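You operate a simulated robot arm through the tools that you are given. There is no shell and no other tool. Be economical: measure what you need, move in short steps, check, and stop when the job is done.

You are at the controls of a simulated two-armed robot. One attempt, no reset.

Task
Hold the orange-handled yellow-stripe breaker steady, reset it, switch it on and set it up on meter station three.
Fine: seated on the rest, range switch at its rating; the station's toggle goes on last and stays on.

Only the result counts: the job must be done as asked and must still hold three seconds after the hand-in. Knocking over, shifting, dropping, spilling or breaking anything else fails it.

Robot
Two 7-joint arms with two-finger parallel grippers on one trunk, on a base that drives. Base frame: it is fixed to the floor where the robot stands at the start and does not move with it; the origin is under the middle of the robot, x ahead of it, y to its left, z up. Units: mm, degrees, N and s.
The left shoulder is at the start at [50, 165, 1205], the right one opposite. With the tool pointing down near the work surface each hand reaches from about 240 to 700 mm from the robot's upright axis, wherever it stands, measured 20 degrees to its own side. Places, roughly: air toggle [700, -800, 1300]; green start button of the meter bench [700, -500, 1100]; handle of blue-handled yellow-striped breaker [600, -200, 1200]; handle of green-handled yellow-striped breaker [600, 100, 1100]; overload switch [700, -800, 1200]; plug of the black test lead (3x3x8 cm) [600, 600, 1300]; plug of the red test lead (3x3x8 cm) [600, 500, 1300]; range switch of meter station one [700, -500, 1200]; range switch of meter station three [700, -700, 1200]; range switch of meter station two [700, -600, 1200]; seat of the rest of meter station three [600, 400, 1300]; toggle of meter station one [700, -800, 1600]; toggle of meter station three [700, -800, 1400]; toggle of meter station two [700, -800, 1500]; upper jaws of meter station one [700, -200, 1500]; upper jaws of meter station two [700, 100, 1500]. Payload 3.91 kg a hand.
Tool frame (each hand has its own): the origin (TCP) lies between the finger pads and is the grasp point; the fingertips stand 30 mm ahead of it; z points along the fingers, y is the line along which they close. The gripper opens to 110 mm. The fingers are 20 mm wide and 10 mm thick; the gripper's body (48 by 112 mm) begins 55 mm behind the TCP.
Orientation is that of the tool frame in the base frame, as [roll, pitch, yaw] about the fixed x, y, z axes, in that order (R = Rz(yaw) Ry(pitch) Rx(roll)). With the fingers straight down and closing along the base's y, the tool's x points along the base's -x, its y along +y and its z along -z.

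Tools
- The arms move only by the tool step_arm. It takes "left_plan", "right_plan" or both (then of equal length, played together; a hand with none holds still); each is a list of rows, each an object (a shift or turn left out is 0, a gripper value left out holds the last) with "fingers": the opening, from 0 (shut) to 1 (fully open); "xyz": the shift along the tool's x, y, z in units of 300 mm (1.0 is 300 mm), a list of three; "turn": the turn, a rotation vector about the tool's x, y, z in units of 45 degrees (1.0 is 45 degrees), a list of three. In form: [{"fingers": fingers, "xyz": [dx, dy, dz], "turn": [rx, ry, rz]}, ...]. A call has 1 to 8 rows; each row is the pose to reach, as a shift and turn from the pose commanded when the call began, along the tool's axes at that moment. A call with a number of a shift or a turn outside -1 to 1 is refused whole. Each row takes 0.2 s and may step no farther than 50 mm and 8.6 degrees from the row before; otherwise, or with a gripper value out of range, the whole call is refused. A pose out of reach is approached as far as the arm can. The call stops where the force on the tool passes 90 N (or 10 N more than at its start, if that is more) or the arm is blocked; 0.2 s more then pass. Each finger travels about 45 mm/s and halts on what it meets, pressing with about 37 N; the grip force reading is that of the motor and also rises with nothing between the fingers. The clock runs only during rows and for 0.2 s after the last one: add rows that repeat a pose to give the fingers time. The reply holds the time, the measured pose of the TCP, the force on the tool along the base axes, the opening and the grip force, in the units named above and with some noise, with the torque about the TCP (base axes, N m) and any sound that the robot's microphone picked up.
- Cameras (640 x 400 px; columns grow to the right, rows downward): "scene" is now at [117, -19.4, 1379.6]; the picture's right is [-0.24, -0.97, 0.00], its down [-0.52, 0.13, -0.84] and it looks along [0.82, -0.20, -0.54] (base axes); focal length 214 px, centre (320, 200). "left" rides on the left gripper at [72, -17, -103] in its tool frame; the picture's right is [0.23, 0.97, 0.00], its down [-0.76, 0.18, -0.62] and it looks along [-0.61, 0.14, 0.78] (tool axes); focal length 222 px, centre (320, 200). "right" rides on the right gripper at [72, 17, -103] in its tool frame; the picture's right is [-0.23, 0.97, 0.00], its down [-0.76, -0.18, -0.62] and it looks along [-0.61, -0.14, 0.78] (tool axes); focal length 222 px, centre (320, 200).
- snapshot(camera): a new picture of that camera. It takes no simulated time.
- slide_trunk(by): slides the trunk up (or, below 0, down) by that many mm; the arms and the scene camera ride with it, the base frame stays. It gives what a move gives, with no picture.
- drive_base(legs): drives the robot by 1 to 6 legs, each [ahead, left, turn to the left] in mm, mm and degrees, along the robot's own axes; the way and the turn of a leg run together, so that a leg with both is an arc; at most 1500 mm and 180 degrees a leg. The arms and the cameras ride along, it lands a little off, and it stops where it bumps. It gives what a move gives.
- aim_head(pan, tilt): turns the head with the scene camera to pan (to the left, within 80 degrees either way) and tilt (down, from -29 to 69), counted from straight ahead of the robot. It gives what a move gives.
- locate(camera, pixels): there is no depth. For up to 12 entries [column, row, z] of the newest picture of that camera ("zoom" is the newest enlarged one), the place [x, y] in the base frame at which the ray of that pixel passes the height z, good to about 3 mm. It takes no simulated time.
- enlarge(camera, box): a new picture of the part [left, top, right, bottom] of that camera's present view, enlarged. It takes no simulated time.
- job_done(): hands the job in; it is judged then, once.

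Keep the steps short. Do not move on a guess: measure, check each grasp and each placing, and mend mistakes. In all there are 80 turns and 58 pictures (those below and enlarged ones count). Leave the grippers open and the arms clear of the work at the hand-in unless told otherwise, and finish with a single line.

The tools are called as a command line: name --argument value ..., lists and objects as JSON in quotes. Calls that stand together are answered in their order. step_arm: Moves the arms, as the interface text tells. Its arguments: {"type":"object","properties":{"left_plan":{"type":"array","items":{"type":"object","properties":{"fingers":{"type":"number"},"xyz":{"type":"array","items":{"type":"number"}},"turn":{"type":"array","items":{"type":"number"}}}}},"right_plan":{"type":"array","items":{"type":"object","properties":{"fingers":{"type":"number"},"xyz":{"type":"array","items":{"type":"number"}},"turn":{"type":"array","items":{"type":"number"}}}}}},"required":[]} The other tools are called the same way: slide_trunk (by) slides the trunk up or down; drive_base (legs) drives the base; aim_head (pan, tilt) turns the head that bears the scene camera; snapshot (camera) takes a picture; locate (camera, pixels) gives the place at which the rays of pixels pass given heights; enlarge (camera, box) takes an enlarged picture of a part of a camera's view; job_done () hands the job in.

At the start:

```text
t: 0.0
left_tcp_pos: [352.9, -14.9, 999.3]
left_tcp_rot: [180.0, 0.0, -179.9]
left_ft_force: [0.6, 0.7, -1.0]
left_ft_torque: [0.02, -0.03, 0.0]
left_grip_width: 109.9
left_grasp_force: 0.3
right_tcp_pos: [290.8, -371.1, 1000.3]
right_tcp_rot: [180.0, 0.1, -180.0]
right_ft_force: [1.1, -0.6, -0.6]
right_ft_torque: [-0.03, 0.02, -0.01]
right_grip_width: 109.8
right_grasp_force: 0.1
trunk travel left (down, up): [-425.0, 78.0]
robot x, y, heading: [-1.5, 2.8, 0.2]
head pan, tilt: [-13.7, 32.7]
```

scene: 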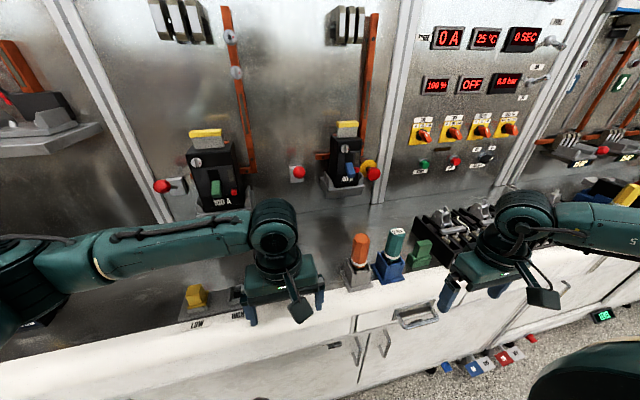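
right: 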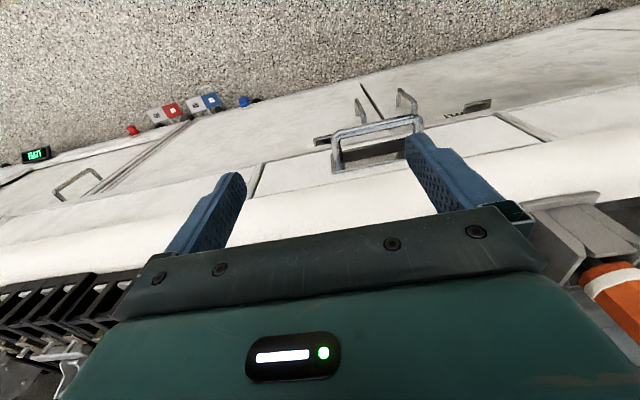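
left: 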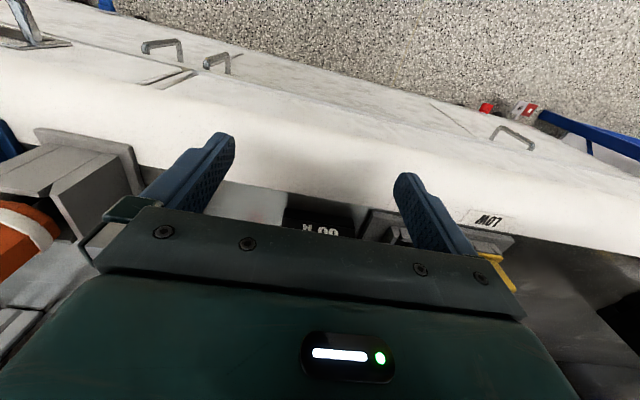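

I see a wall panel with breakers, and a yellow piece left and right on the bench. I'll enlarge the parts of the scene to find the orange-handled breaker.

enlarge --camera "scene" --box '[150, 220, 470, 400]'

enlarge --camera "scene" --box '[400, 0, 640, 150]'

aim_head --pan -60 --tilt 25

snapshot --camera "scene"

aim_head --pan 40 --tilt 15

snapshot --camera "scene"

```text
2.00 times, centred on (310, 310) of scene
```

zoom: 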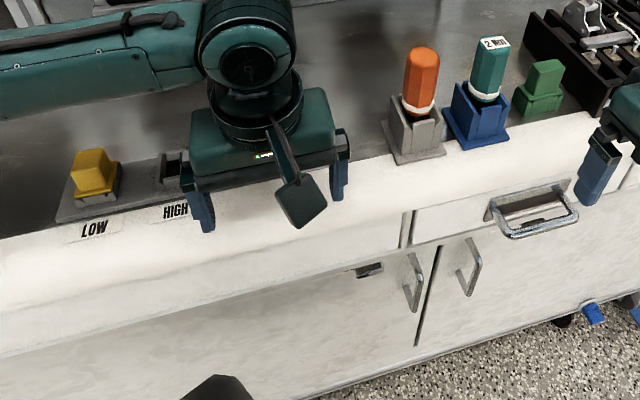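

```text
2.67 times, centred on (520, 75) of scene
```

zoom: 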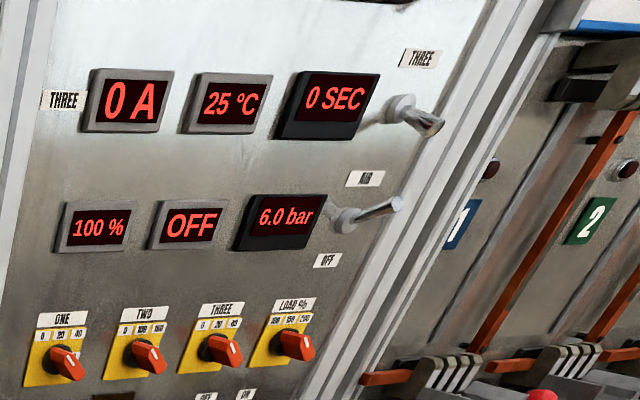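

```text
t: 1.1
left_tcp_pos: [351.7, -15.2, 1000.4]
left_tcp_rot: [-180.0, 0.0, -179.8]
left_ft_force: [0.1, 0.0, 0.3]
left_ft_torque: [0.0, -0.01, -0.03]
left_grip_width: 110.2
left_grasp_force: 0.1
right_tcp_pos: [291.9, -370.2, 999.9]
right_tcp_rot: [180.0, 0.0, -179.9]
right_ft_force: [-1.2, -0.5, -0.2]
right_ft_torque: [0.03, 0.0, 0.03]
right_grip_width: 110.1
right_grasp_force: 0.1
trunk travel left (down, up): [-425.0, 78.0]
robot x, y, heading: [0.8, -2.8, 0.1]
head pan, tilt: [-60.0, 25.0]
```

```text
52 pictures are left
```

scene: 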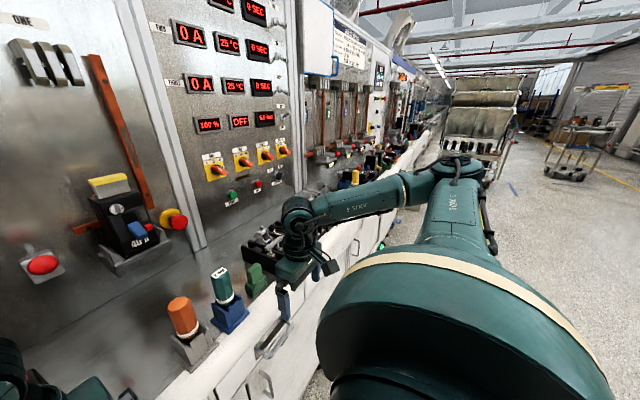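

```text
t: 2.9
left_tcp_pos: [352.1, -13.9, 1000.1]
left_tcp_rot: [-180.0, 0.0, -179.8]
left_ft_force: [0.5, -0.7, 0.7]
left_ft_torque: [0.02, 0.01, 0.0]
left_grip_width: 110.0
left_grasp_force: 0.0
right_tcp_pos: [291.6, -369.4, 1000.1]
right_tcp_rot: [180.0, 0.0, -179.9]
right_ft_force: [0.0, 0.5, -0.5]
right_ft_torque: [-0.01, 0.02, 0.01]
right_grip_width: 109.9
right_grasp_force: 0.2
trunk travel left (down, up): [-425.0, 78.0]
robot x, y, heading: [0.5, -1.6, -0.0]
head pan, tilt: [40.0, 15.0]
```

```text
51 pictures are left
```

scene: 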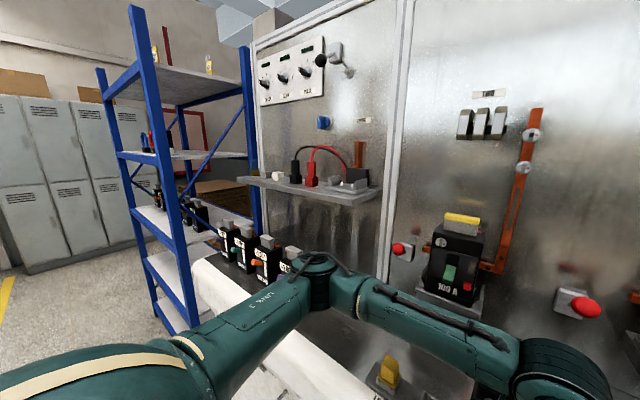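

The bench at left holds a row of breakers (around (260,260)), and station three's shelf is at (310,185). I'll enlarge both.

enlarge --camera "scene" --box '[180, 190, 340, 290]'

enlarge --camera "scene" --box '[230, 30, 400, 210]'

enlarge --camera "scene" --box '[390, 80, 550, 320]'

```text
4.00 times, centred on (260, 240) of scene
```

zoom: 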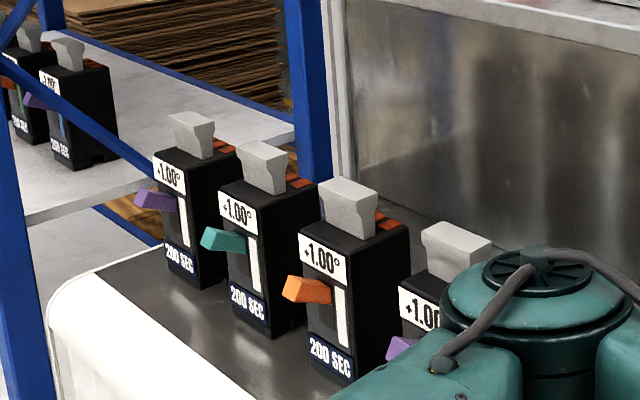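

```text
2.22 times, centred on (315, 120) of scene
```

zoom: 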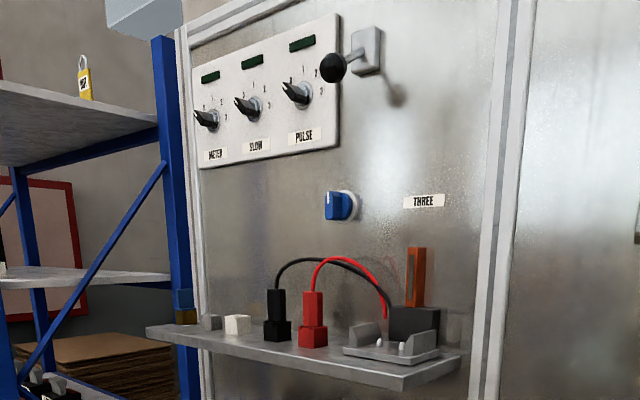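

```text
1.67 times, centred on (470, 200) of scene
```

zoom: 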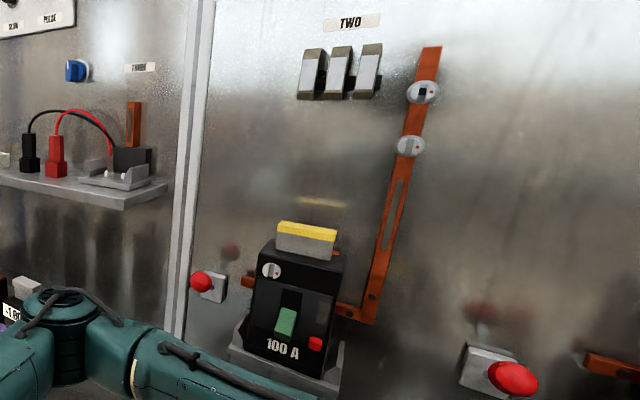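

None of these bench breakers carries a yellow stripe like the ones in stations one and two. I'll look at the shelves and the right side.

aim_head --pan 75 --tilt 20

snapshot --camera "scene"

aim_head --pan -45 --tilt 15

enlarge --camera "scene" --box '[220, 100, 480, 260]'

```text
t: 3.9
left_tcp_pos: [353.4, -13.3, 999.6]
left_tcp_rot: [180.0, 0.0, -179.9]
left_ft_force: [-0.1, 0.4, 0.5]
left_ft_torque: [-0.02, -0.01, 0.01]
left_grip_width: 110.1
left_grasp_force: 0.0
right_tcp_pos: [290.8, -369.2, 999.3]
right_tcp_rot: [180.0, 0.0, 179.9]
right_ft_force: [0.3, -0.4, 0.5]
right_ft_torque: [0.01, 0.01, -0.03]
right_grip_width: 110.0
right_grasp_force: 0.0
trunk travel left (down, up): [-425.0, 78.0]
robot x, y, heading: [-1.8, -2.2, -0.0]
head pan, tilt: [75.0, 20.0]
```

```text
47 pictures are left
```

scene: 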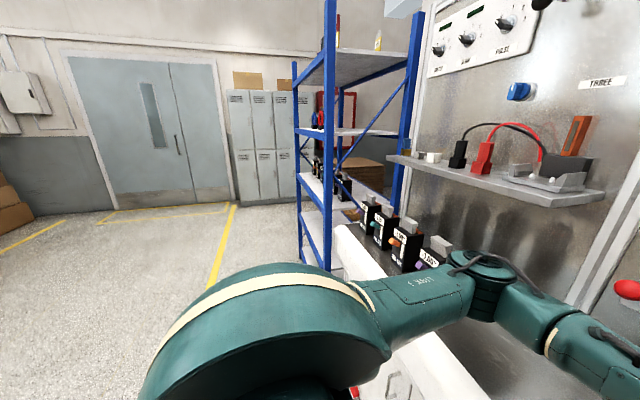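

```text
t: 5.9
left_tcp_pos: [353.3, -14.3, 1001.2]
left_tcp_rot: [-179.9, 0.0, -179.8]
left_ft_force: [-0.2, -0.1, 0.3]
left_ft_torque: [-0.01, -0.02, 0.02]
left_grip_width: 110.1
left_grasp_force: 0.0
right_tcp_pos: [291.4, -368.6, 999.6]
right_tcp_rot: [-179.9, 0.0, 179.9]
right_ft_force: [-0.4, -0.1, 0.6]
right_ft_torque: [0.0, -0.01, -0.01]
right_grip_width: 110.0
right_grasp_force: 0.0
trunk travel left (down, up): [-425.0, 78.0]
robot x, y, heading: [-0.7, 0.2, 0.1]
head pan, tilt: [-45.0, 15.0]
```

```text
2.46 times, centred on (350, 180) of scene
```

zoom: 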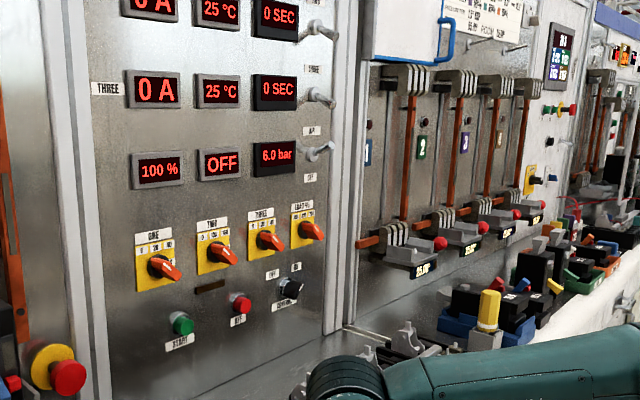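

The right side holds a different bench. I'll back off from the bench and shift left to see the left breakers and shelf.

drive_base --legs '[[-350, 0, 0], [0, 500, 0]]'

aim_head --pan 25 --tilt 15

snapshot --camera "scene"

```text
t: 10.8
left_tcp_pos: [-1.8, 490.4, 1000.2]
left_tcp_rot: [-179.9, 0.1, 179.9]
left_ft_force: [0.0, 0.3, 0.2]
left_ft_torque: [0.0, 0.0, -0.02]
left_grip_width: 110.1
left_grasp_force: 0.1
right_tcp_pos: [-65.1, 136.0, 1000.2]
right_tcp_rot: [180.0, 0.1, 179.8]
right_ft_force: [0.2, -0.7, -0.2]
right_ft_torque: [0.01, -0.01, 0.01]
right_grip_width: 110.1
right_grasp_force: 0.0
trunk travel left (down, up): [-425.0, 78.0]
robot x, y, heading: [-354.4, 505.7, -0.4]
head pan, tilt: [-45.0, 15.0]
```

```text
t: 12.2
left_tcp_pos: [-2.5, 489.6, 1000.6]
left_tcp_rot: [180.0, 0.0, 179.9]
left_ft_force: [-0.4, 1.1, 0.4]
left_ft_torque: [0.0, 0.04, 0.0]
left_grip_width: 110.0
left_grasp_force: 0.1
right_tcp_pos: [-64.1, 134.9, 999.2]
right_tcp_rot: [-179.9, 0.0, 179.8]
right_ft_force: [0.1, 0.3, -0.9]
right_ft_torque: [-0.01, -0.01, -0.06]
right_grip_width: 109.8
right_grasp_force: 0.0
trunk travel left (down, up): [-425.0, 78.0]
robot x, y, heading: [-353.3, 501.2, -0.2]
head pan, tilt: [25.0, 15.0]
```

```text
45 pictures are left
```

scene: 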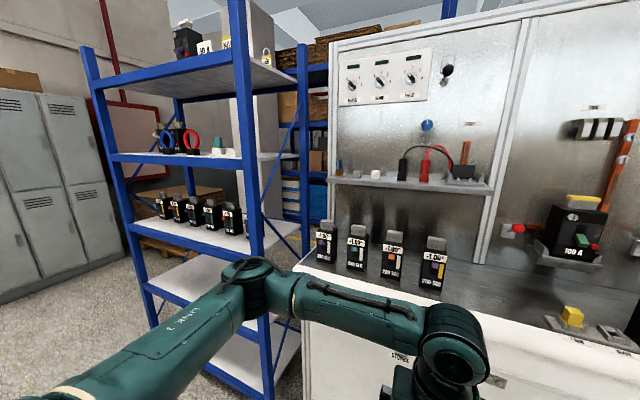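

enlarge --camera "scene" --box '[140, 180, 260, 255]'

enlarge --camera "scene" --box '[300, 200, 460, 300]'

enlarge --camera "scene" --box '[320, 40, 500, 200]'

```text
5.33 times, centred on (200, 218) of scene
```

zoom: 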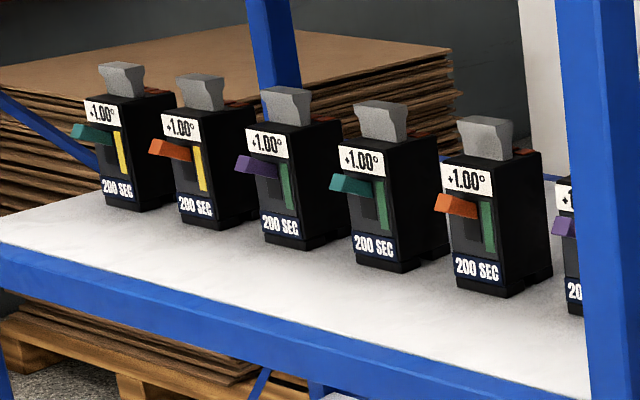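

```text
4.00 times, centred on (380, 250) of scene
```

zoom: 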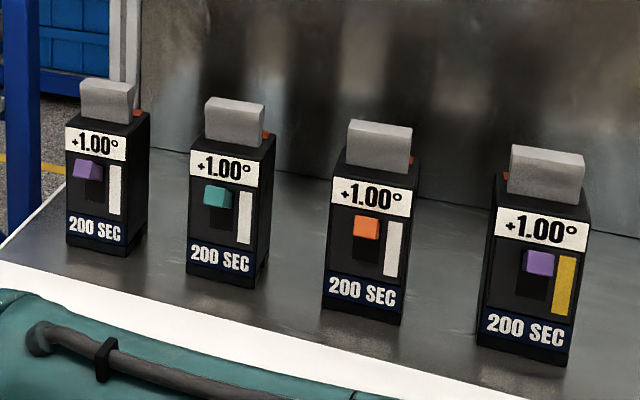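

```text
2.50 times, centred on (410, 120) of scene
```

zoom: 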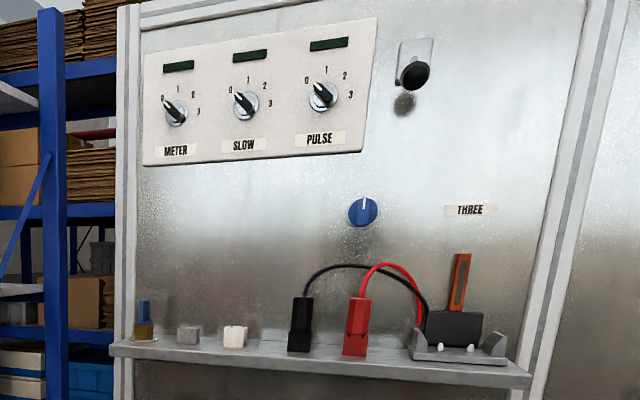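

The target is the second from the left on the shelf (zoom (200,150), scene (176,218)): orange handle, yellow stripe. I'll measure it and a bench breaker for size.

locate --camera "scene" --pixels '[[381, 277, 950], [400, 281, 950], [384, 232, 1100], [176, 222, 900], [176, 222, 950], [176, 222, 1000], [176, 222, 1050], [263, 390, 0], [152, 313, 0], [128, 225, 950], [262, 255, 950], [425, 180, 1260]]'

```text
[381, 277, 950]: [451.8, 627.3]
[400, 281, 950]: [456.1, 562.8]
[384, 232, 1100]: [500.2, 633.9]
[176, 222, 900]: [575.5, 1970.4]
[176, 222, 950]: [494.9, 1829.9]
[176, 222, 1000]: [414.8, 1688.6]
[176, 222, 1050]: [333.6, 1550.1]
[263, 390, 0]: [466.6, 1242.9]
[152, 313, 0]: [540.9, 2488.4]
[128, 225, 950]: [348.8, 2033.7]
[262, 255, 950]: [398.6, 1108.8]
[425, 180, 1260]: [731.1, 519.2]
```

I'll drive left to stand in front of the shelf.

drive_base --legs '[[0, 1000, 0]]'

aim_head --pan 0 --tilt 20

snapshot --camera "scene"

```text
t: 17.4
left_tcp_pos: [5.6, 1487.2, 999.8]
left_tcp_rot: [-180.0, 0.0, 179.7]
left_ft_force: [0.5, -0.4, -0.5]
left_ft_torque: [-0.04, 0.0, 0.01]
left_grip_width: 110.0
left_grasp_force: 0.0
right_tcp_pos: [-59.2, 1132.8, 1000.8]
right_tcp_rot: [180.0, -0.1, 179.5]
right_ft_force: [0.9, 0.5, -0.3]
right_ft_torque: [-0.01, 0.01, -0.04]
right_grip_width: 109.7
right_grasp_force: 0.1
trunk travel left (down, up): [-425.0, 78.0]
robot x, y, heading: [-349.0, 1503.3, -0.4]
head pan, tilt: [25.0, 15.0]
```

```text
t: 18.2
left_tcp_pos: [5.1, 1487.4, 1000.8]
left_tcp_rot: [180.0, 0.0, 179.6]
left_ft_force: [0.1, 0.9, 0.0]
left_ft_torque: [-0.03, 0.03, -0.02]
left_grip_width: 110.1
left_grasp_force: 0.2
right_tcp_pos: [-58.5, 1132.7, 999.8]
right_tcp_rot: [-180.0, 0.0, 179.6]
right_ft_force: [-0.3, 0.6, 0.0]
right_ft_torque: [0.01, -0.01, -0.02]
right_grip_width: 110.1
right_grasp_force: 0.1
trunk travel left (down, up): [-425.0, 78.0]
robot x, y, heading: [-345.7, 1506.2, -0.6]
head pan, tilt: [0.0, 20.0]
```

```text
41 pictures are left
```

scene: 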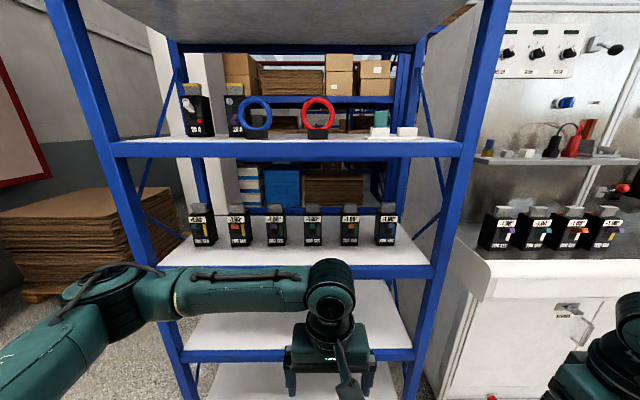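

The target sits at scene (237,226). I'll enlarge it.

enlarge --camera "scene" --box '[180, 195, 300, 270]'

locate --camera "scene" --pixels '[[163, 266, 930], [163, 266, 1000], [163, 266, 1050], [428, 278, 1000], [420, 264, 1000], [116, 155, 1200], [116, 155, 1300], [463, 155, 1300]]'

```text
5.33 times, centred on (240, 232) of scene
```

zoom: 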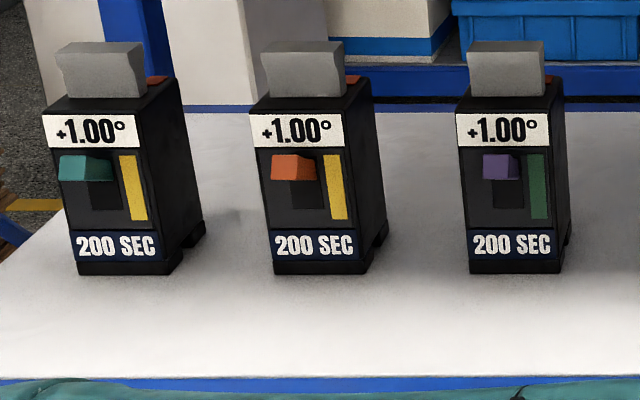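

```text
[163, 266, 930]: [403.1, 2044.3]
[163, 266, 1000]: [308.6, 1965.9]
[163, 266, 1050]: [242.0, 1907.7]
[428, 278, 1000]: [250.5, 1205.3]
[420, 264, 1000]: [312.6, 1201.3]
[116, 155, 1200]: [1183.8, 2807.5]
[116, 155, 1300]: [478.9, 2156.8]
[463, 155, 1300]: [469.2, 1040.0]
```

locate --camera "scene" --pixels '[[239.7, 245.7, 870], [239.7, 245.7, 900], [239.7, 245.7, 930], [239.7, 245.7, 950], [239.7, 245.7, 980], [231.6, 245.7, 930], [247.9, 245.7, 930], [239, 217, 1050], [239, 217, 1070]]'

```text
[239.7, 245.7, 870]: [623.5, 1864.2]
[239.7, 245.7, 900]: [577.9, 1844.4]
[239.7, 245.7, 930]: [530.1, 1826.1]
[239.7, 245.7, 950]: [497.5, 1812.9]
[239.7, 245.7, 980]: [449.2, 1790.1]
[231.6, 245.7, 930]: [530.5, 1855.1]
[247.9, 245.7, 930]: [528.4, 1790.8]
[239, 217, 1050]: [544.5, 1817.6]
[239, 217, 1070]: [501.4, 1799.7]
```

The target stands at about x 497 (front), y 1813 on the shelf at z≈950, and its tab top is near z 1086. I'll pitch both hands forward 45°, and raise and spread the left one, while still well clear.

step_arm --left_plan '[{"fingers": 1, "xyz": [0, 0.111, -0.0833], "turn": [0, -0.1667, 0]}, {"xyz": [0, 0.222, -0.1667], "turn": [0, -0.3333, 0]}, {"xyz": [0, 0.333, -0.25], "turn": [0, -0.5, 0]}, {"xyz": [0, 0.444, -0.333], "turn": [0, -0.6667, 0]}, {"xyz": [0, 0.556, -0.4167], "turn": [0, -0.8333, 0]}, {"xyz": [0, 0.667, -0.5], "turn": [0, -1, 0]}]' --right_plan '[{"fingers": 1, "xyz": [0.033, 0, -0.033], "turn": [0, -0.1667, 0]}, {"xyz": [0.067, 0, -0.067], "turn": [0, -0.3333, 0]}, {"xyz": [0.1, 0, -0.1], "turn": [0, -0.5, 0]}, {"xyz": [0.133, 0, -0.133], "turn": [0, -0.6667, 0]}, {"xyz": [0.167, 0, -0.167], "turn": [0, -0.8333, 0]}, {"xyz": [0.2, 0, -0.2], "turn": [0, -1, 0]}]'

drive_base --legs '[[0, 130, 0.6], [250, 0, 0]]'

aim_head --pan 15 --tilt 25

snapshot --camera "scene"

```text
t: 19.6
left_tcp_pos: [37.9, 1682.2, 1165.6]
left_tcp_rot: [-180.0, 45.0, 179.7]
left_ft_force: [-0.6, 0.6, -0.2]
left_ft_torque: [0.03, -0.01, 0.0]
left_grip_width: 110.1
left_grasp_force: 0.1
left hand out of reach, approached as far as the arm can: row 5, 6
right_tcp_pos: [-75.2, 1067.0, 1081.2]
right_tcp_rot: [180.0, 44.9, 179.6]
right_ft_force: [0.2, 0.5, 0.3]
right_ft_torque: [-0.01, 0.05, -0.04]
right_grip_width: 110.1
right_grasp_force: 0.1
right hand out of reach, approached as far as the arm can: row 2, 3, 4, 5, 6
trunk travel left (down, up): [-425.0, 78.0]
robot x, y, heading: [-346.5, 1508.1, -0.4]
head pan, tilt: [0.0, 20.0]
```

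```text
t: 22.3
left_tcp_pos: [284.9, 1813.2, 1166.1]
left_tcp_rot: [180.0, 45.0, -179.7]
left_ft_force: [0.1, 0.1, 0.8]
left_ft_torque: [0.01, 0.05, 0.01]
left_grip_width: 110.0
left_grasp_force: 0.1
right_tcp_pos: [179.8, 1200.4, 1079.2]
right_tcp_rot: [180.0, 44.9, -179.7]
right_ft_force: [-0.3, -0.1, 0.1]
right_ft_torque: [-0.01, -0.01, 0.03]
right_grip_width: 110.1
right_grasp_force: 0.0
trunk travel left (down, up): [-425.0, 78.0]
robot x, y, heading: [-100.8, 1634.8, 0.4]
head pan, tilt: [0.0, 20.0]
```

```text
t: 23.1
left_tcp_pos: [286.6, 1812.8, 1165.6]
left_tcp_rot: [-179.9, 44.9, -179.8]
left_ft_force: [-0.5, 0.1, -0.2]
left_ft_torque: [-0.02, -0.02, 0.02]
left_grip_width: 110.1
left_grasp_force: 0.2
right_tcp_pos: [178.6, 1200.3, 1079.1]
right_tcp_rot: [179.9, 44.9, -179.8]
right_ft_force: [0.6, 1.1, 0.3]
right_ft_torque: [0.01, -0.02, 0.02]
right_grip_width: 110.0
right_grasp_force: 0.1
trunk travel left (down, up): [-425.0, 78.0]
robot x, y, heading: [-97.5, 1635.0, 0.5]
head pan, tilt: [15.0, 25.0]
```

```text
39 pictures are left
```

scene: 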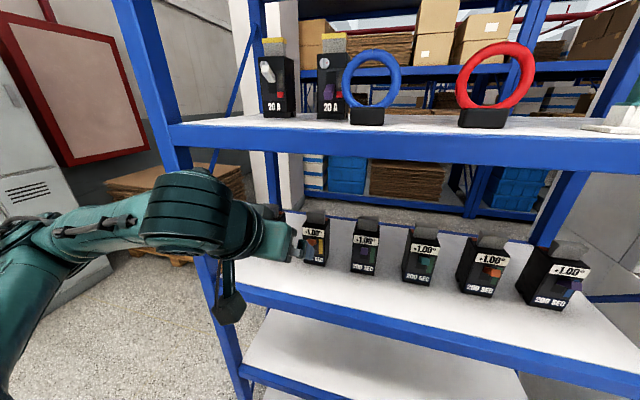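

The left hand is in front of the target (its edge shows at (318,235)). I'll look through the left camera.

snapshot --camera "left"

enlarge --camera "scene" --box '[230, 190, 390, 290]'

```text
38 pictures are left
```

left: 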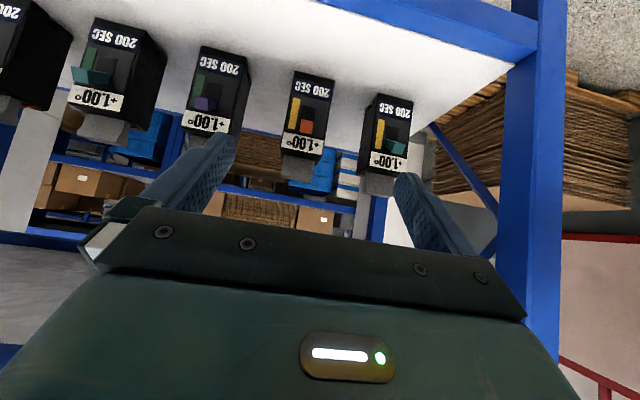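

```text
4.00 times, centred on (310, 240) of scene
```

zoom: 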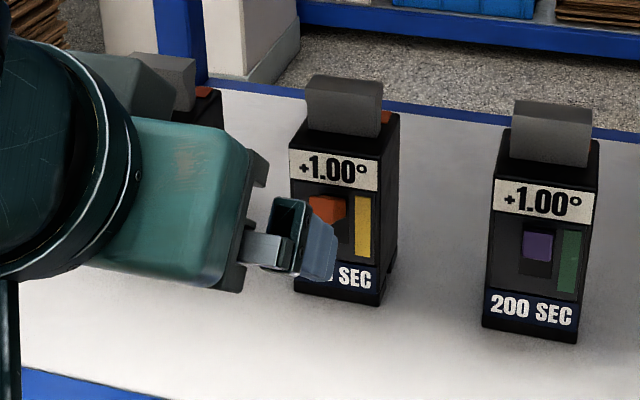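

locate --camera "left" --pixels '[[295, 72, 940], [295, 72, 950], [295, 72, 960], [334, 80, 950], [283, 180, 1080], [283, 180, 1100], [283, 155, 1060], [313, 160, 1060]]'

locate --camera "zoom" --pixels '[[380, 307, 940], [380, 307, 950], [380, 307, 960], [380, 100, 1080], [380, 100, 1100], [308, 90, 1080], [308, 90, 1100], [380, 160, 1060], [290, 149, 1060]]'

```text
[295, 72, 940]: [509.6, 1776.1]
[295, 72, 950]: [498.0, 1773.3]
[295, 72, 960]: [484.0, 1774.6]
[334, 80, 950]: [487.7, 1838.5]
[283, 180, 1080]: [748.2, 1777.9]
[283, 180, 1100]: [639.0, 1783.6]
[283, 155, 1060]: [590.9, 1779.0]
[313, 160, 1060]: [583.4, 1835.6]
```

```text
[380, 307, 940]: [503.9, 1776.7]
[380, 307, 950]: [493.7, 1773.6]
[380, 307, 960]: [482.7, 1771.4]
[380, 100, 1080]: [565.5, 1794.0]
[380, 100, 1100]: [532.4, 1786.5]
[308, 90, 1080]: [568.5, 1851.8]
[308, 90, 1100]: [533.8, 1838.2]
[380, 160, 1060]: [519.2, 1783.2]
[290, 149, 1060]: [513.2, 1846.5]
```

The target: body y 1774–1838, front x≈495, body top z≈1075, tab top z≈1115. I need the upper shelf rim's height: its lower edge is near scene (300,158).

locate --camera "scene" --pixels '[[300, 158, 1240], [300, 158, 1260], [300, 158, 1280], [300, 158, 1300], [207, 285, 900], [207, 285, 940], [240, 283, 930], [240, 283, 950], [195, 250, 1000], [170, 150, 1300]]'

drive_base --legs '[[55, 60, 0]]'

```text
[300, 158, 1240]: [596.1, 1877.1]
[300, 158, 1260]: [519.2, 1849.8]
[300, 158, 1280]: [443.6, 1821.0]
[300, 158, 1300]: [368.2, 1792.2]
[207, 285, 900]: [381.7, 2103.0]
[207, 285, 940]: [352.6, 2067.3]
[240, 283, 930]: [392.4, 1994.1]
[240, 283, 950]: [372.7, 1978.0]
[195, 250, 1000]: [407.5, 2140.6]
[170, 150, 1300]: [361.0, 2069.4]
```

```text
t: 24.2
left_tcp_pos: [339.7, 1874.6, 1164.7]
left_tcp_rot: [-179.9, 45.0, -179.7]
left_ft_force: [0.6, 0.5, -0.9]
left_ft_torque: [-0.02, 0.03, -0.02]
left_grip_width: 109.8
left_grasp_force: 0.0
right_tcp_pos: [233.6, 1260.1, 1080.4]
right_tcp_rot: [180.0, 45.0, -179.8]
right_ft_force: [0.8, -0.4, -0.2]
right_ft_torque: [-0.01, 0.0, -0.04]
right_grip_width: 109.9
right_grasp_force: 0.1
trunk travel left (down, up): [-425.0, 78.0]
robot x, y, heading: [-45.9, 1695.3, 0.1]
head pan, tilt: [15.0, 25.0]
```

The rim is at z≈1298, so there is room. I'll move the left hand to a standoff of 100 mm before the tab, pitched to 60°.

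step_arm --left_plan '[{"fingers": 1, "xyz": [-0.063, -0.073, 0.079], "turn": [0, -0.111, 0]}, {"xyz": [-0.126, -0.147, 0.157], "turn": [0, -0.222, 0]}, {"xyz": [-0.189, -0.22, 0.236], "turn": [0, -0.333, 0]}]'

snapshot --camera "left"

snapshot --camera "scene"

```text
t: 25.0
left_tcp_pos: [429.9, 1807.3, 1155.4]
left_tcp_rot: [180.0, 60.0, -179.9]
left_ft_force: [0.1, -0.1, -1.3]
left_ft_torque: [-0.03, 0.0, -0.03]
left_grip_width: 110.0
left_grasp_force: 0.1
right_tcp_pos: [233.2, 1259.7, 1079.1]
right_tcp_rot: [179.8, 44.9, -179.9]
right_ft_force: [-0.8, -0.1, 1.1]
right_ft_torque: [0.01, 0.0, -0.03]
right_grip_width: 110.0
right_grasp_force: 0.0
trunk travel left (down, up): [-425.0, 78.0]
robot x, y, heading: [-47.2, 1696.8, -0.2]
head pan, tilt: [15.0, 25.0]
```

```text
36 pictures are left
```

left: 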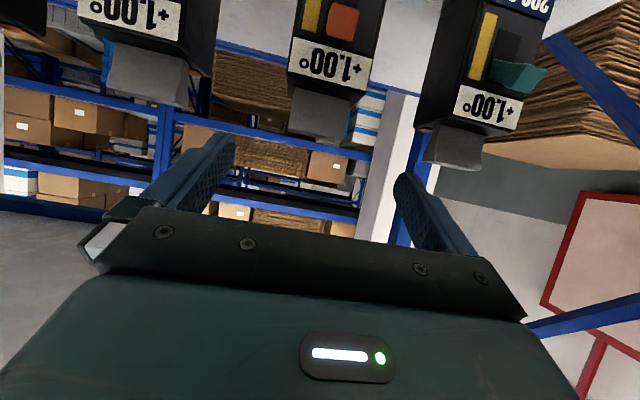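

```text
35 pictures are left
```

scene: 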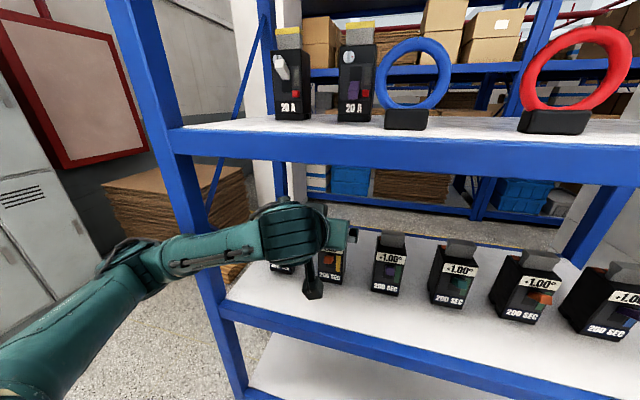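

Target is between the open fingers. I'll measure the tab's corners in the left view.

locate --camera "left" --pixels '[[289, 130, 1115], [344, 142, 1115], [293, 88, 1075], [365, 104, 1075], [289, 62, 1075], [368, 80, 1075]]'

enlarge --camera "left" --box '[260, 20, 400, 160]'

```text
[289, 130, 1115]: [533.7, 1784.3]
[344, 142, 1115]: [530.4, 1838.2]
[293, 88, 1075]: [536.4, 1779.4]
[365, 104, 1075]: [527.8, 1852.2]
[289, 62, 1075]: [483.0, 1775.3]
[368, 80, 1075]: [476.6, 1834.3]
```

```text
2.86 times, centred on (330, 90) of left
```

zoom: 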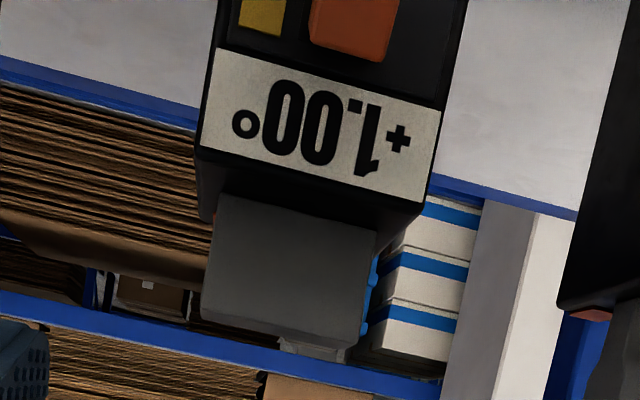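

locate --camera "zoom" --pixels '[[203, 318, 1110], [203, 318, 1118], [360, 347, 1110], [360, 347, 1118], [220, 193, 1075], [375, 230, 1075], [196, 155, 1075], [427, 205, 1075]]'

```text
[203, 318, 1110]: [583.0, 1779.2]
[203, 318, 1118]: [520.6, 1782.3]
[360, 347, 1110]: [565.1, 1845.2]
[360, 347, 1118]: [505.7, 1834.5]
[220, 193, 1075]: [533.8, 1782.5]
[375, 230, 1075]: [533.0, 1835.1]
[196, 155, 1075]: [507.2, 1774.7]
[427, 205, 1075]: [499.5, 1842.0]
```

The tab spans y 1782–1835 with its front face at x≈530, and its top at z≈1116. I'll advance to [540, 1809, 1105] and then close.

step_arm --left_plan '[{"fingers": 1, "xyz": [-0.038, 0.006, 0.1]}, {"xyz": [-0.038, 0.006, 0.2]}, {"xyz": [-0.038, 0.006, 0.3]}, {"xyz": [-0.038, 0.006, 0.402]}]'

enlarge --camera "left" --box '[120, 0, 500, 240]'

```text
t: 26.0
left_tcp_pos: [540.4, 1811.1, 1103.4]
left_tcp_rot: [179.9, 60.1, -179.7]
left_ft_force: [0.4, 0.1, -0.2]
left_ft_torque: [0.0, 0.03, 0.02]
left_grip_width: 110.0
left_grasp_force: 0.0
right_tcp_pos: [232.2, 1259.6, 1079.6]
right_tcp_rot: [179.8, 44.8, -179.9]
right_ft_force: [0.1, -0.2, 0.8]
right_ft_torque: [-0.02, 0.02, 0.01]
right_grip_width: 110.1
right_grasp_force: 0.1
trunk travel left (down, up): [-425.0, 78.0]
robot x, y, heading: [-44.6, 1698.6, 0.2]
head pan, tilt: [15.0, 25.0]
```

```text
1.67 times, centred on (310, 120) of left
```

zoom: 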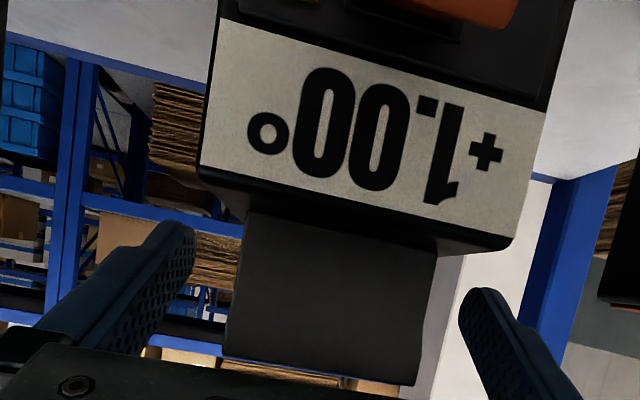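

Before closing, I notice the station breakers with a yellow cap are marked in amperes, as are ones on the upper shelves ("20 A"). I must check those before taking this one.

enlarge --camera "scene" --box '[250, 10, 410, 130]'

aim_head --pan 15 --tilt -20

snapshot --camera "scene"

```text
3.33 times, centred on (330, 70) of scene
```

zoom: 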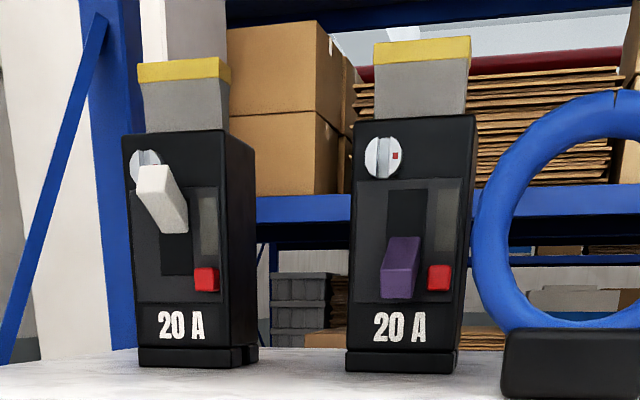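

```text
t: 27.1
left_tcp_pos: [540.4, 1811.7, 1104.9]
left_tcp_rot: [-180.0, 59.9, -179.7]
left_ft_force: [0.4, -0.1, -0.1]
left_ft_torque: [-0.04, -0.02, 0.01]
left_grip_width: 110.0
left_grasp_force: 0.0
right_tcp_pos: [233.6, 1260.1, 1079.5]
right_tcp_rot: [179.9, 45.0, -179.9]
right_ft_force: [-0.2, 0.1, -0.3]
right_ft_torque: [-0.02, 0.03, 0.01]
right_grip_width: 110.2
right_grasp_force: 0.1
trunk travel left (down, up): [-425.0, 78.0]
robot x, y, heading: [-40.6, 1694.9, 0.1]
head pan, tilt: [15.0, -20.0]
```

```text
31 pictures are left
```

scene: 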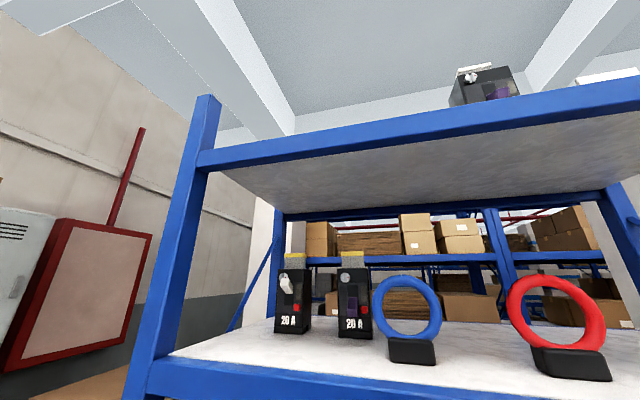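

Neither upper breaker has an orange handle, and the shelf's "200 SEC" types are an unclear match. I'll back out, drive to the right and inspect the range switch and the right bench.

step_arm --left_plan '[{"fingers": 1, "xyz": [0, 0, -0.15]}, {"xyz": [0, 0, -0.3]}, {"xyz": [0, 0, -0.42]}]'

drive_base --legs '[[-340, 0, 0], [0, -1400, 0], [0, -700, 0]]'

aim_head --pan -35 --tilt 12

snapshot --camera "scene"

```text
t: 27.9
left_tcp_pos: [429.1, 1812.2, 1167.4]
left_tcp_rot: [-180.0, 59.9, -179.7]
left_ft_force: [-0.2, -0.1, 0.2]
left_ft_torque: [0.02, -0.01, -0.04]
left_grip_width: 109.9
left_grasp_force: 0.0
right_tcp_pos: [232.7, 1258.3, 1079.1]
right_tcp_rot: [179.8, 44.9, -179.9]
right_ft_force: [-0.4, -0.2, -0.7]
right_ft_torque: [-0.01, -0.02, 0.0]
right_grip_width: 110.2
right_grasp_force: 0.1
trunk travel left (down, up): [-425.0, 78.0]
robot x, y, heading: [-44.8, 1694.7, -0.0]
head pan, tilt: [15.0, -20.0]
```

```text
t: 40.2
left_tcp_pos: [87.5, -296.4, 1165.6]
left_tcp_rot: [-180.0, 59.9, -179.9]
left_ft_force: [-0.6, -0.2, 0.7]
left_ft_torque: [-0.03, 0.0, 0.0]
left_grip_width: 110.0
left_grasp_force: 0.1
right_tcp_pos: [-112.3, -847.8, 1080.4]
right_tcp_rot: [179.9, 44.9, -180.0]
right_ft_force: [0.2, -0.8, 0.2]
right_ft_torque: [-0.03, 0.01, -0.01]
right_grip_width: 110.0
right_grasp_force: 0.0
trunk travel left (down, up): [-425.0, 78.0]
robot x, y, heading: [-389.4, -414.4, -0.2]
head pan, tilt: [15.0, -20.0]
```

```text
t: 41.4
left_tcp_pos: [85.2, -297.1, 1167.5]
left_tcp_rot: [-179.9, 59.9, -179.8]
left_ft_force: [-0.1, 0.3, 0.1]
left_ft_torque: [0.0, 0.02, 0.05]
left_grip_width: 109.8
left_grasp_force: 0.1
right_tcp_pos: [-111.6, -847.8, 1078.9]
right_tcp_rot: [179.9, 45.0, -179.9]
right_ft_force: [0.0, 0.5, 0.3]
right_ft_torque: [0.04, 0.01, -0.01]
right_grip_width: 109.9
right_grasp_force: 0.0
trunk travel left (down, up): [-425.0, 78.0]
robot x, y, heading: [-390.9, -410.3, 0.1]
head pan, tilt: [-35.0, 12.0]
```

```text
30 pictures are left
```

scene: 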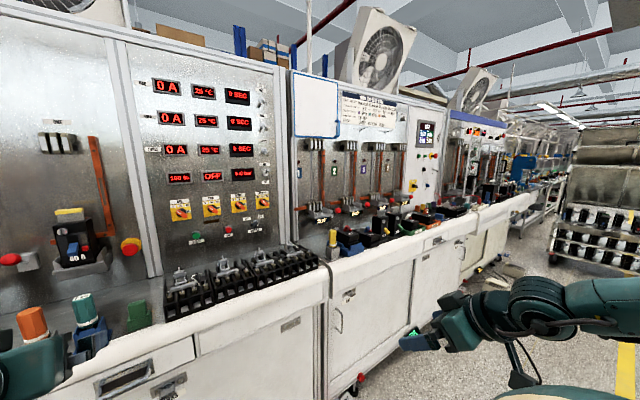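

enlarge --camera "scene" --box '[140, 175, 290, 255]'

enlarge --camera "scene" --box '[320, 170, 480, 270]'

enlarge --camera "scene" --box '[540, 190, 640, 280]'

enlarge --camera "scene" --box '[290, 75, 450, 175]'

```text
4.27 times, centred on (215, 215) of scene
```

zoom: 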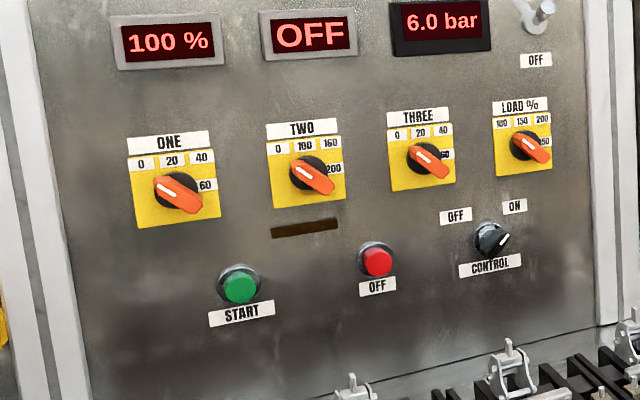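

```text
4.00 times, centred on (400, 220) of scene
```

zoom: 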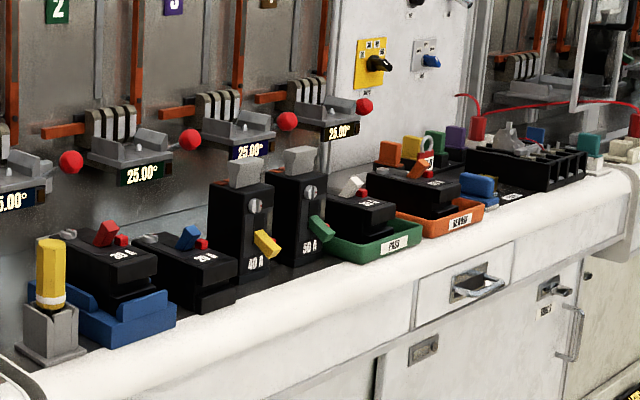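

```text
4.44 times, centred on (590, 235) of scene
```

zoom: 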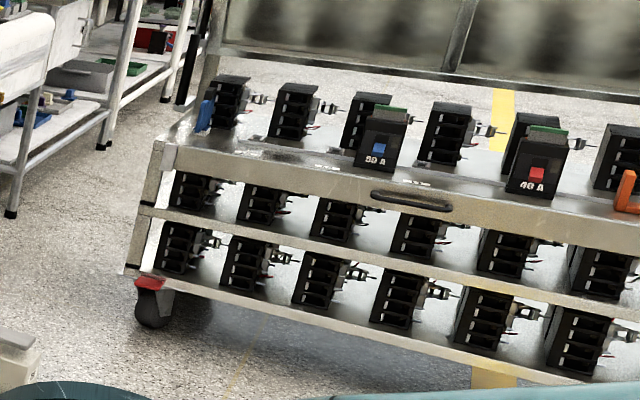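

```text
4.00 times, centred on (370, 125) of scene
```

zoom: 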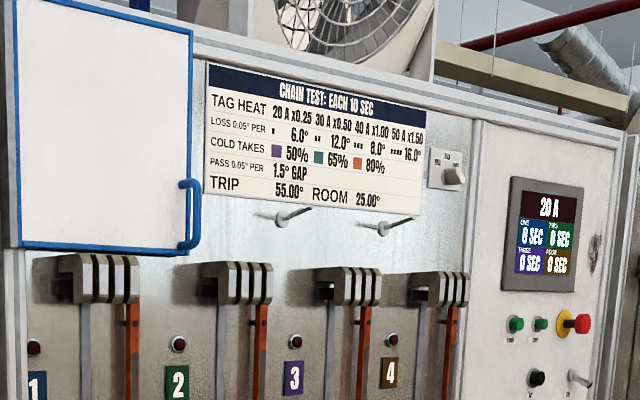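

Range three reads 0/20/40/60, so the target must be marked in amperes and the "200 SEC" units are for another test. The cart on the right holds breakers with coloured caps, so I'll look there.

aim_head --pan -70 --tilt 12

snapshot --camera "scene"

```text
t: 42.4
left_tcp_pos: [86.3, -297.6, 1166.7]
left_tcp_rot: [-179.9, 59.9, -179.9]
left_ft_force: [-0.3, -0.4, -0.4]
left_ft_torque: [-0.02, 0.03, 0.0]
left_grip_width: 110.2
left_grasp_force: 0.0
right_tcp_pos: [-111.9, -847.3, 1078.6]
right_tcp_rot: [179.8, 45.0, -180.0]
right_ft_force: [0.6, 0.5, 0.1]
right_ft_torque: [-0.02, -0.02, -0.01]
right_grip_width: 109.9
right_grasp_force: 0.0
trunk travel left (down, up): [-425.0, 78.0]
robot x, y, heading: [-389.1, -410.9, -0.1]
head pan, tilt: [-70.0, 12.0]
```

```text
25 pictures are left
```

scene: 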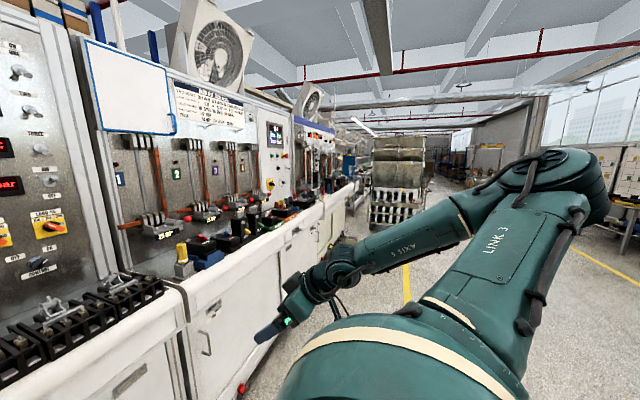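

enlarge --camera "scene" --box '[355, 150, 445, 235]'

```text
4.71 times, centred on (400, 192) of scene
```

zoom: 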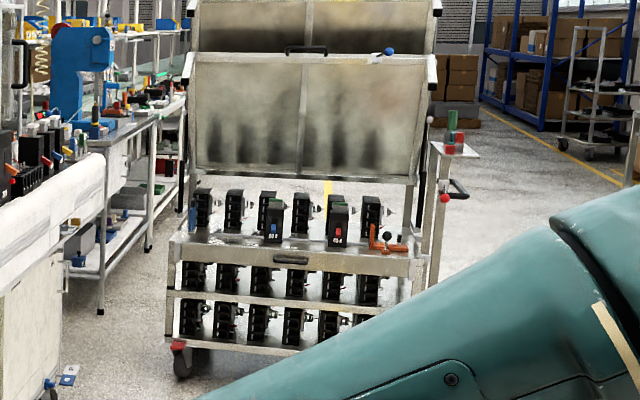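

The cart has no match. On the right bench an orange-handled unit lies in an orange tray; I'll drive closer to it and look.

drive_base --legs '[[0, -900, 0]]'

aim_head --pan -15 --tilt 20

snapshot --camera "scene"

```text
t: 47.1
left_tcp_pos: [83.2, -1198.9, 1166.4]
left_tcp_rot: [180.0, 60.0, 179.7]
left_ft_force: [0.0, -0.1, 0.4]
left_ft_torque: [0.02, -0.01, 0.01]
left_grip_width: 110.0
left_grasp_force: 0.1
right_tcp_pos: [-120.2, -1748.4, 1079.7]
right_tcp_rot: [179.8, 44.9, 179.5]
right_ft_force: [0.6, 0.0, 0.5]
right_ft_torque: [-0.03, -0.04, -0.02]
right_grip_width: 109.6
right_grasp_force: 0.2
trunk travel left (down, up): [-425.0, 78.0]
robot x, y, heading: [-392.0, -1309.5, -0.5]
head pan, tilt: [-70.0, 12.0]
```

```text
t: 48.3
left_tcp_pos: [83.6, -1198.4, 1166.8]
left_tcp_rot: [-179.9, 59.9, 179.6]
left_ft_force: [-0.3, -0.1, -0.2]
left_ft_torque: [0.0, -0.03, -0.01]
left_grip_width: 109.9
left_grasp_force: 0.0
right_tcp_pos: [-121.4, -1747.3, 1079.9]
right_tcp_rot: [179.9, 44.9, 179.5]
right_ft_force: [-0.1, 0.4, 0.5]
right_ft_torque: [0.04, 0.02, 0.03]
right_grip_width: 110.2
right_grasp_force: 0.1
trunk travel left (down, up): [-425.0, 78.0]
robot x, y, heading: [-394.3, -1309.7, -0.5]
head pan, tilt: [-15.0, 20.0]
```

```text
23 pictures are left
```

scene: 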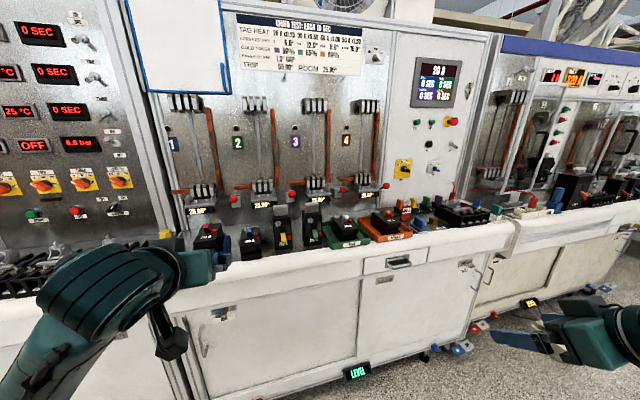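

enlarge --camera "scene" --box '[180, 180, 430, 270]'

enlarge --camera "scene" --box '[460, 80, 640, 230]'

```text
2.56 times, centred on (305, 225) of scene
```

zoom: 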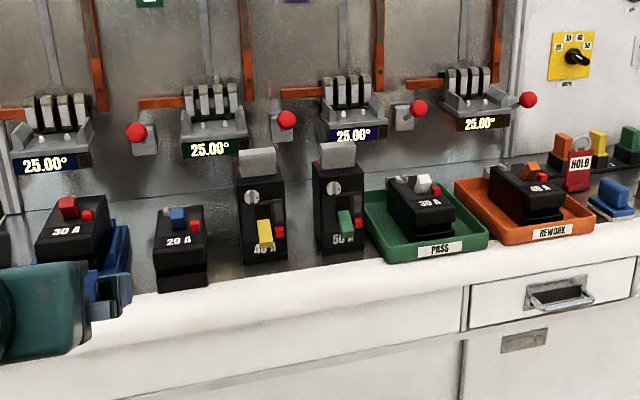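

```text
2.67 times, centred on (550, 155) of scene
```

zoom: 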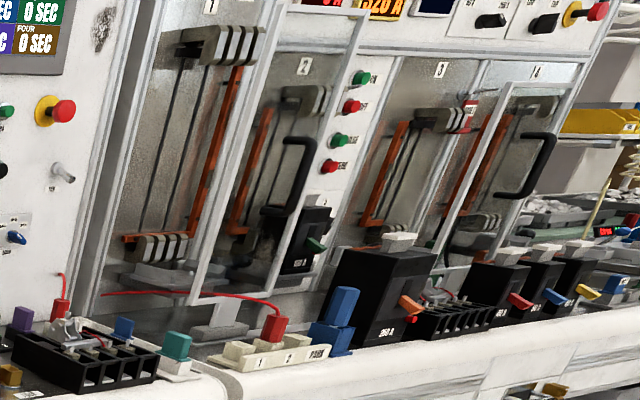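

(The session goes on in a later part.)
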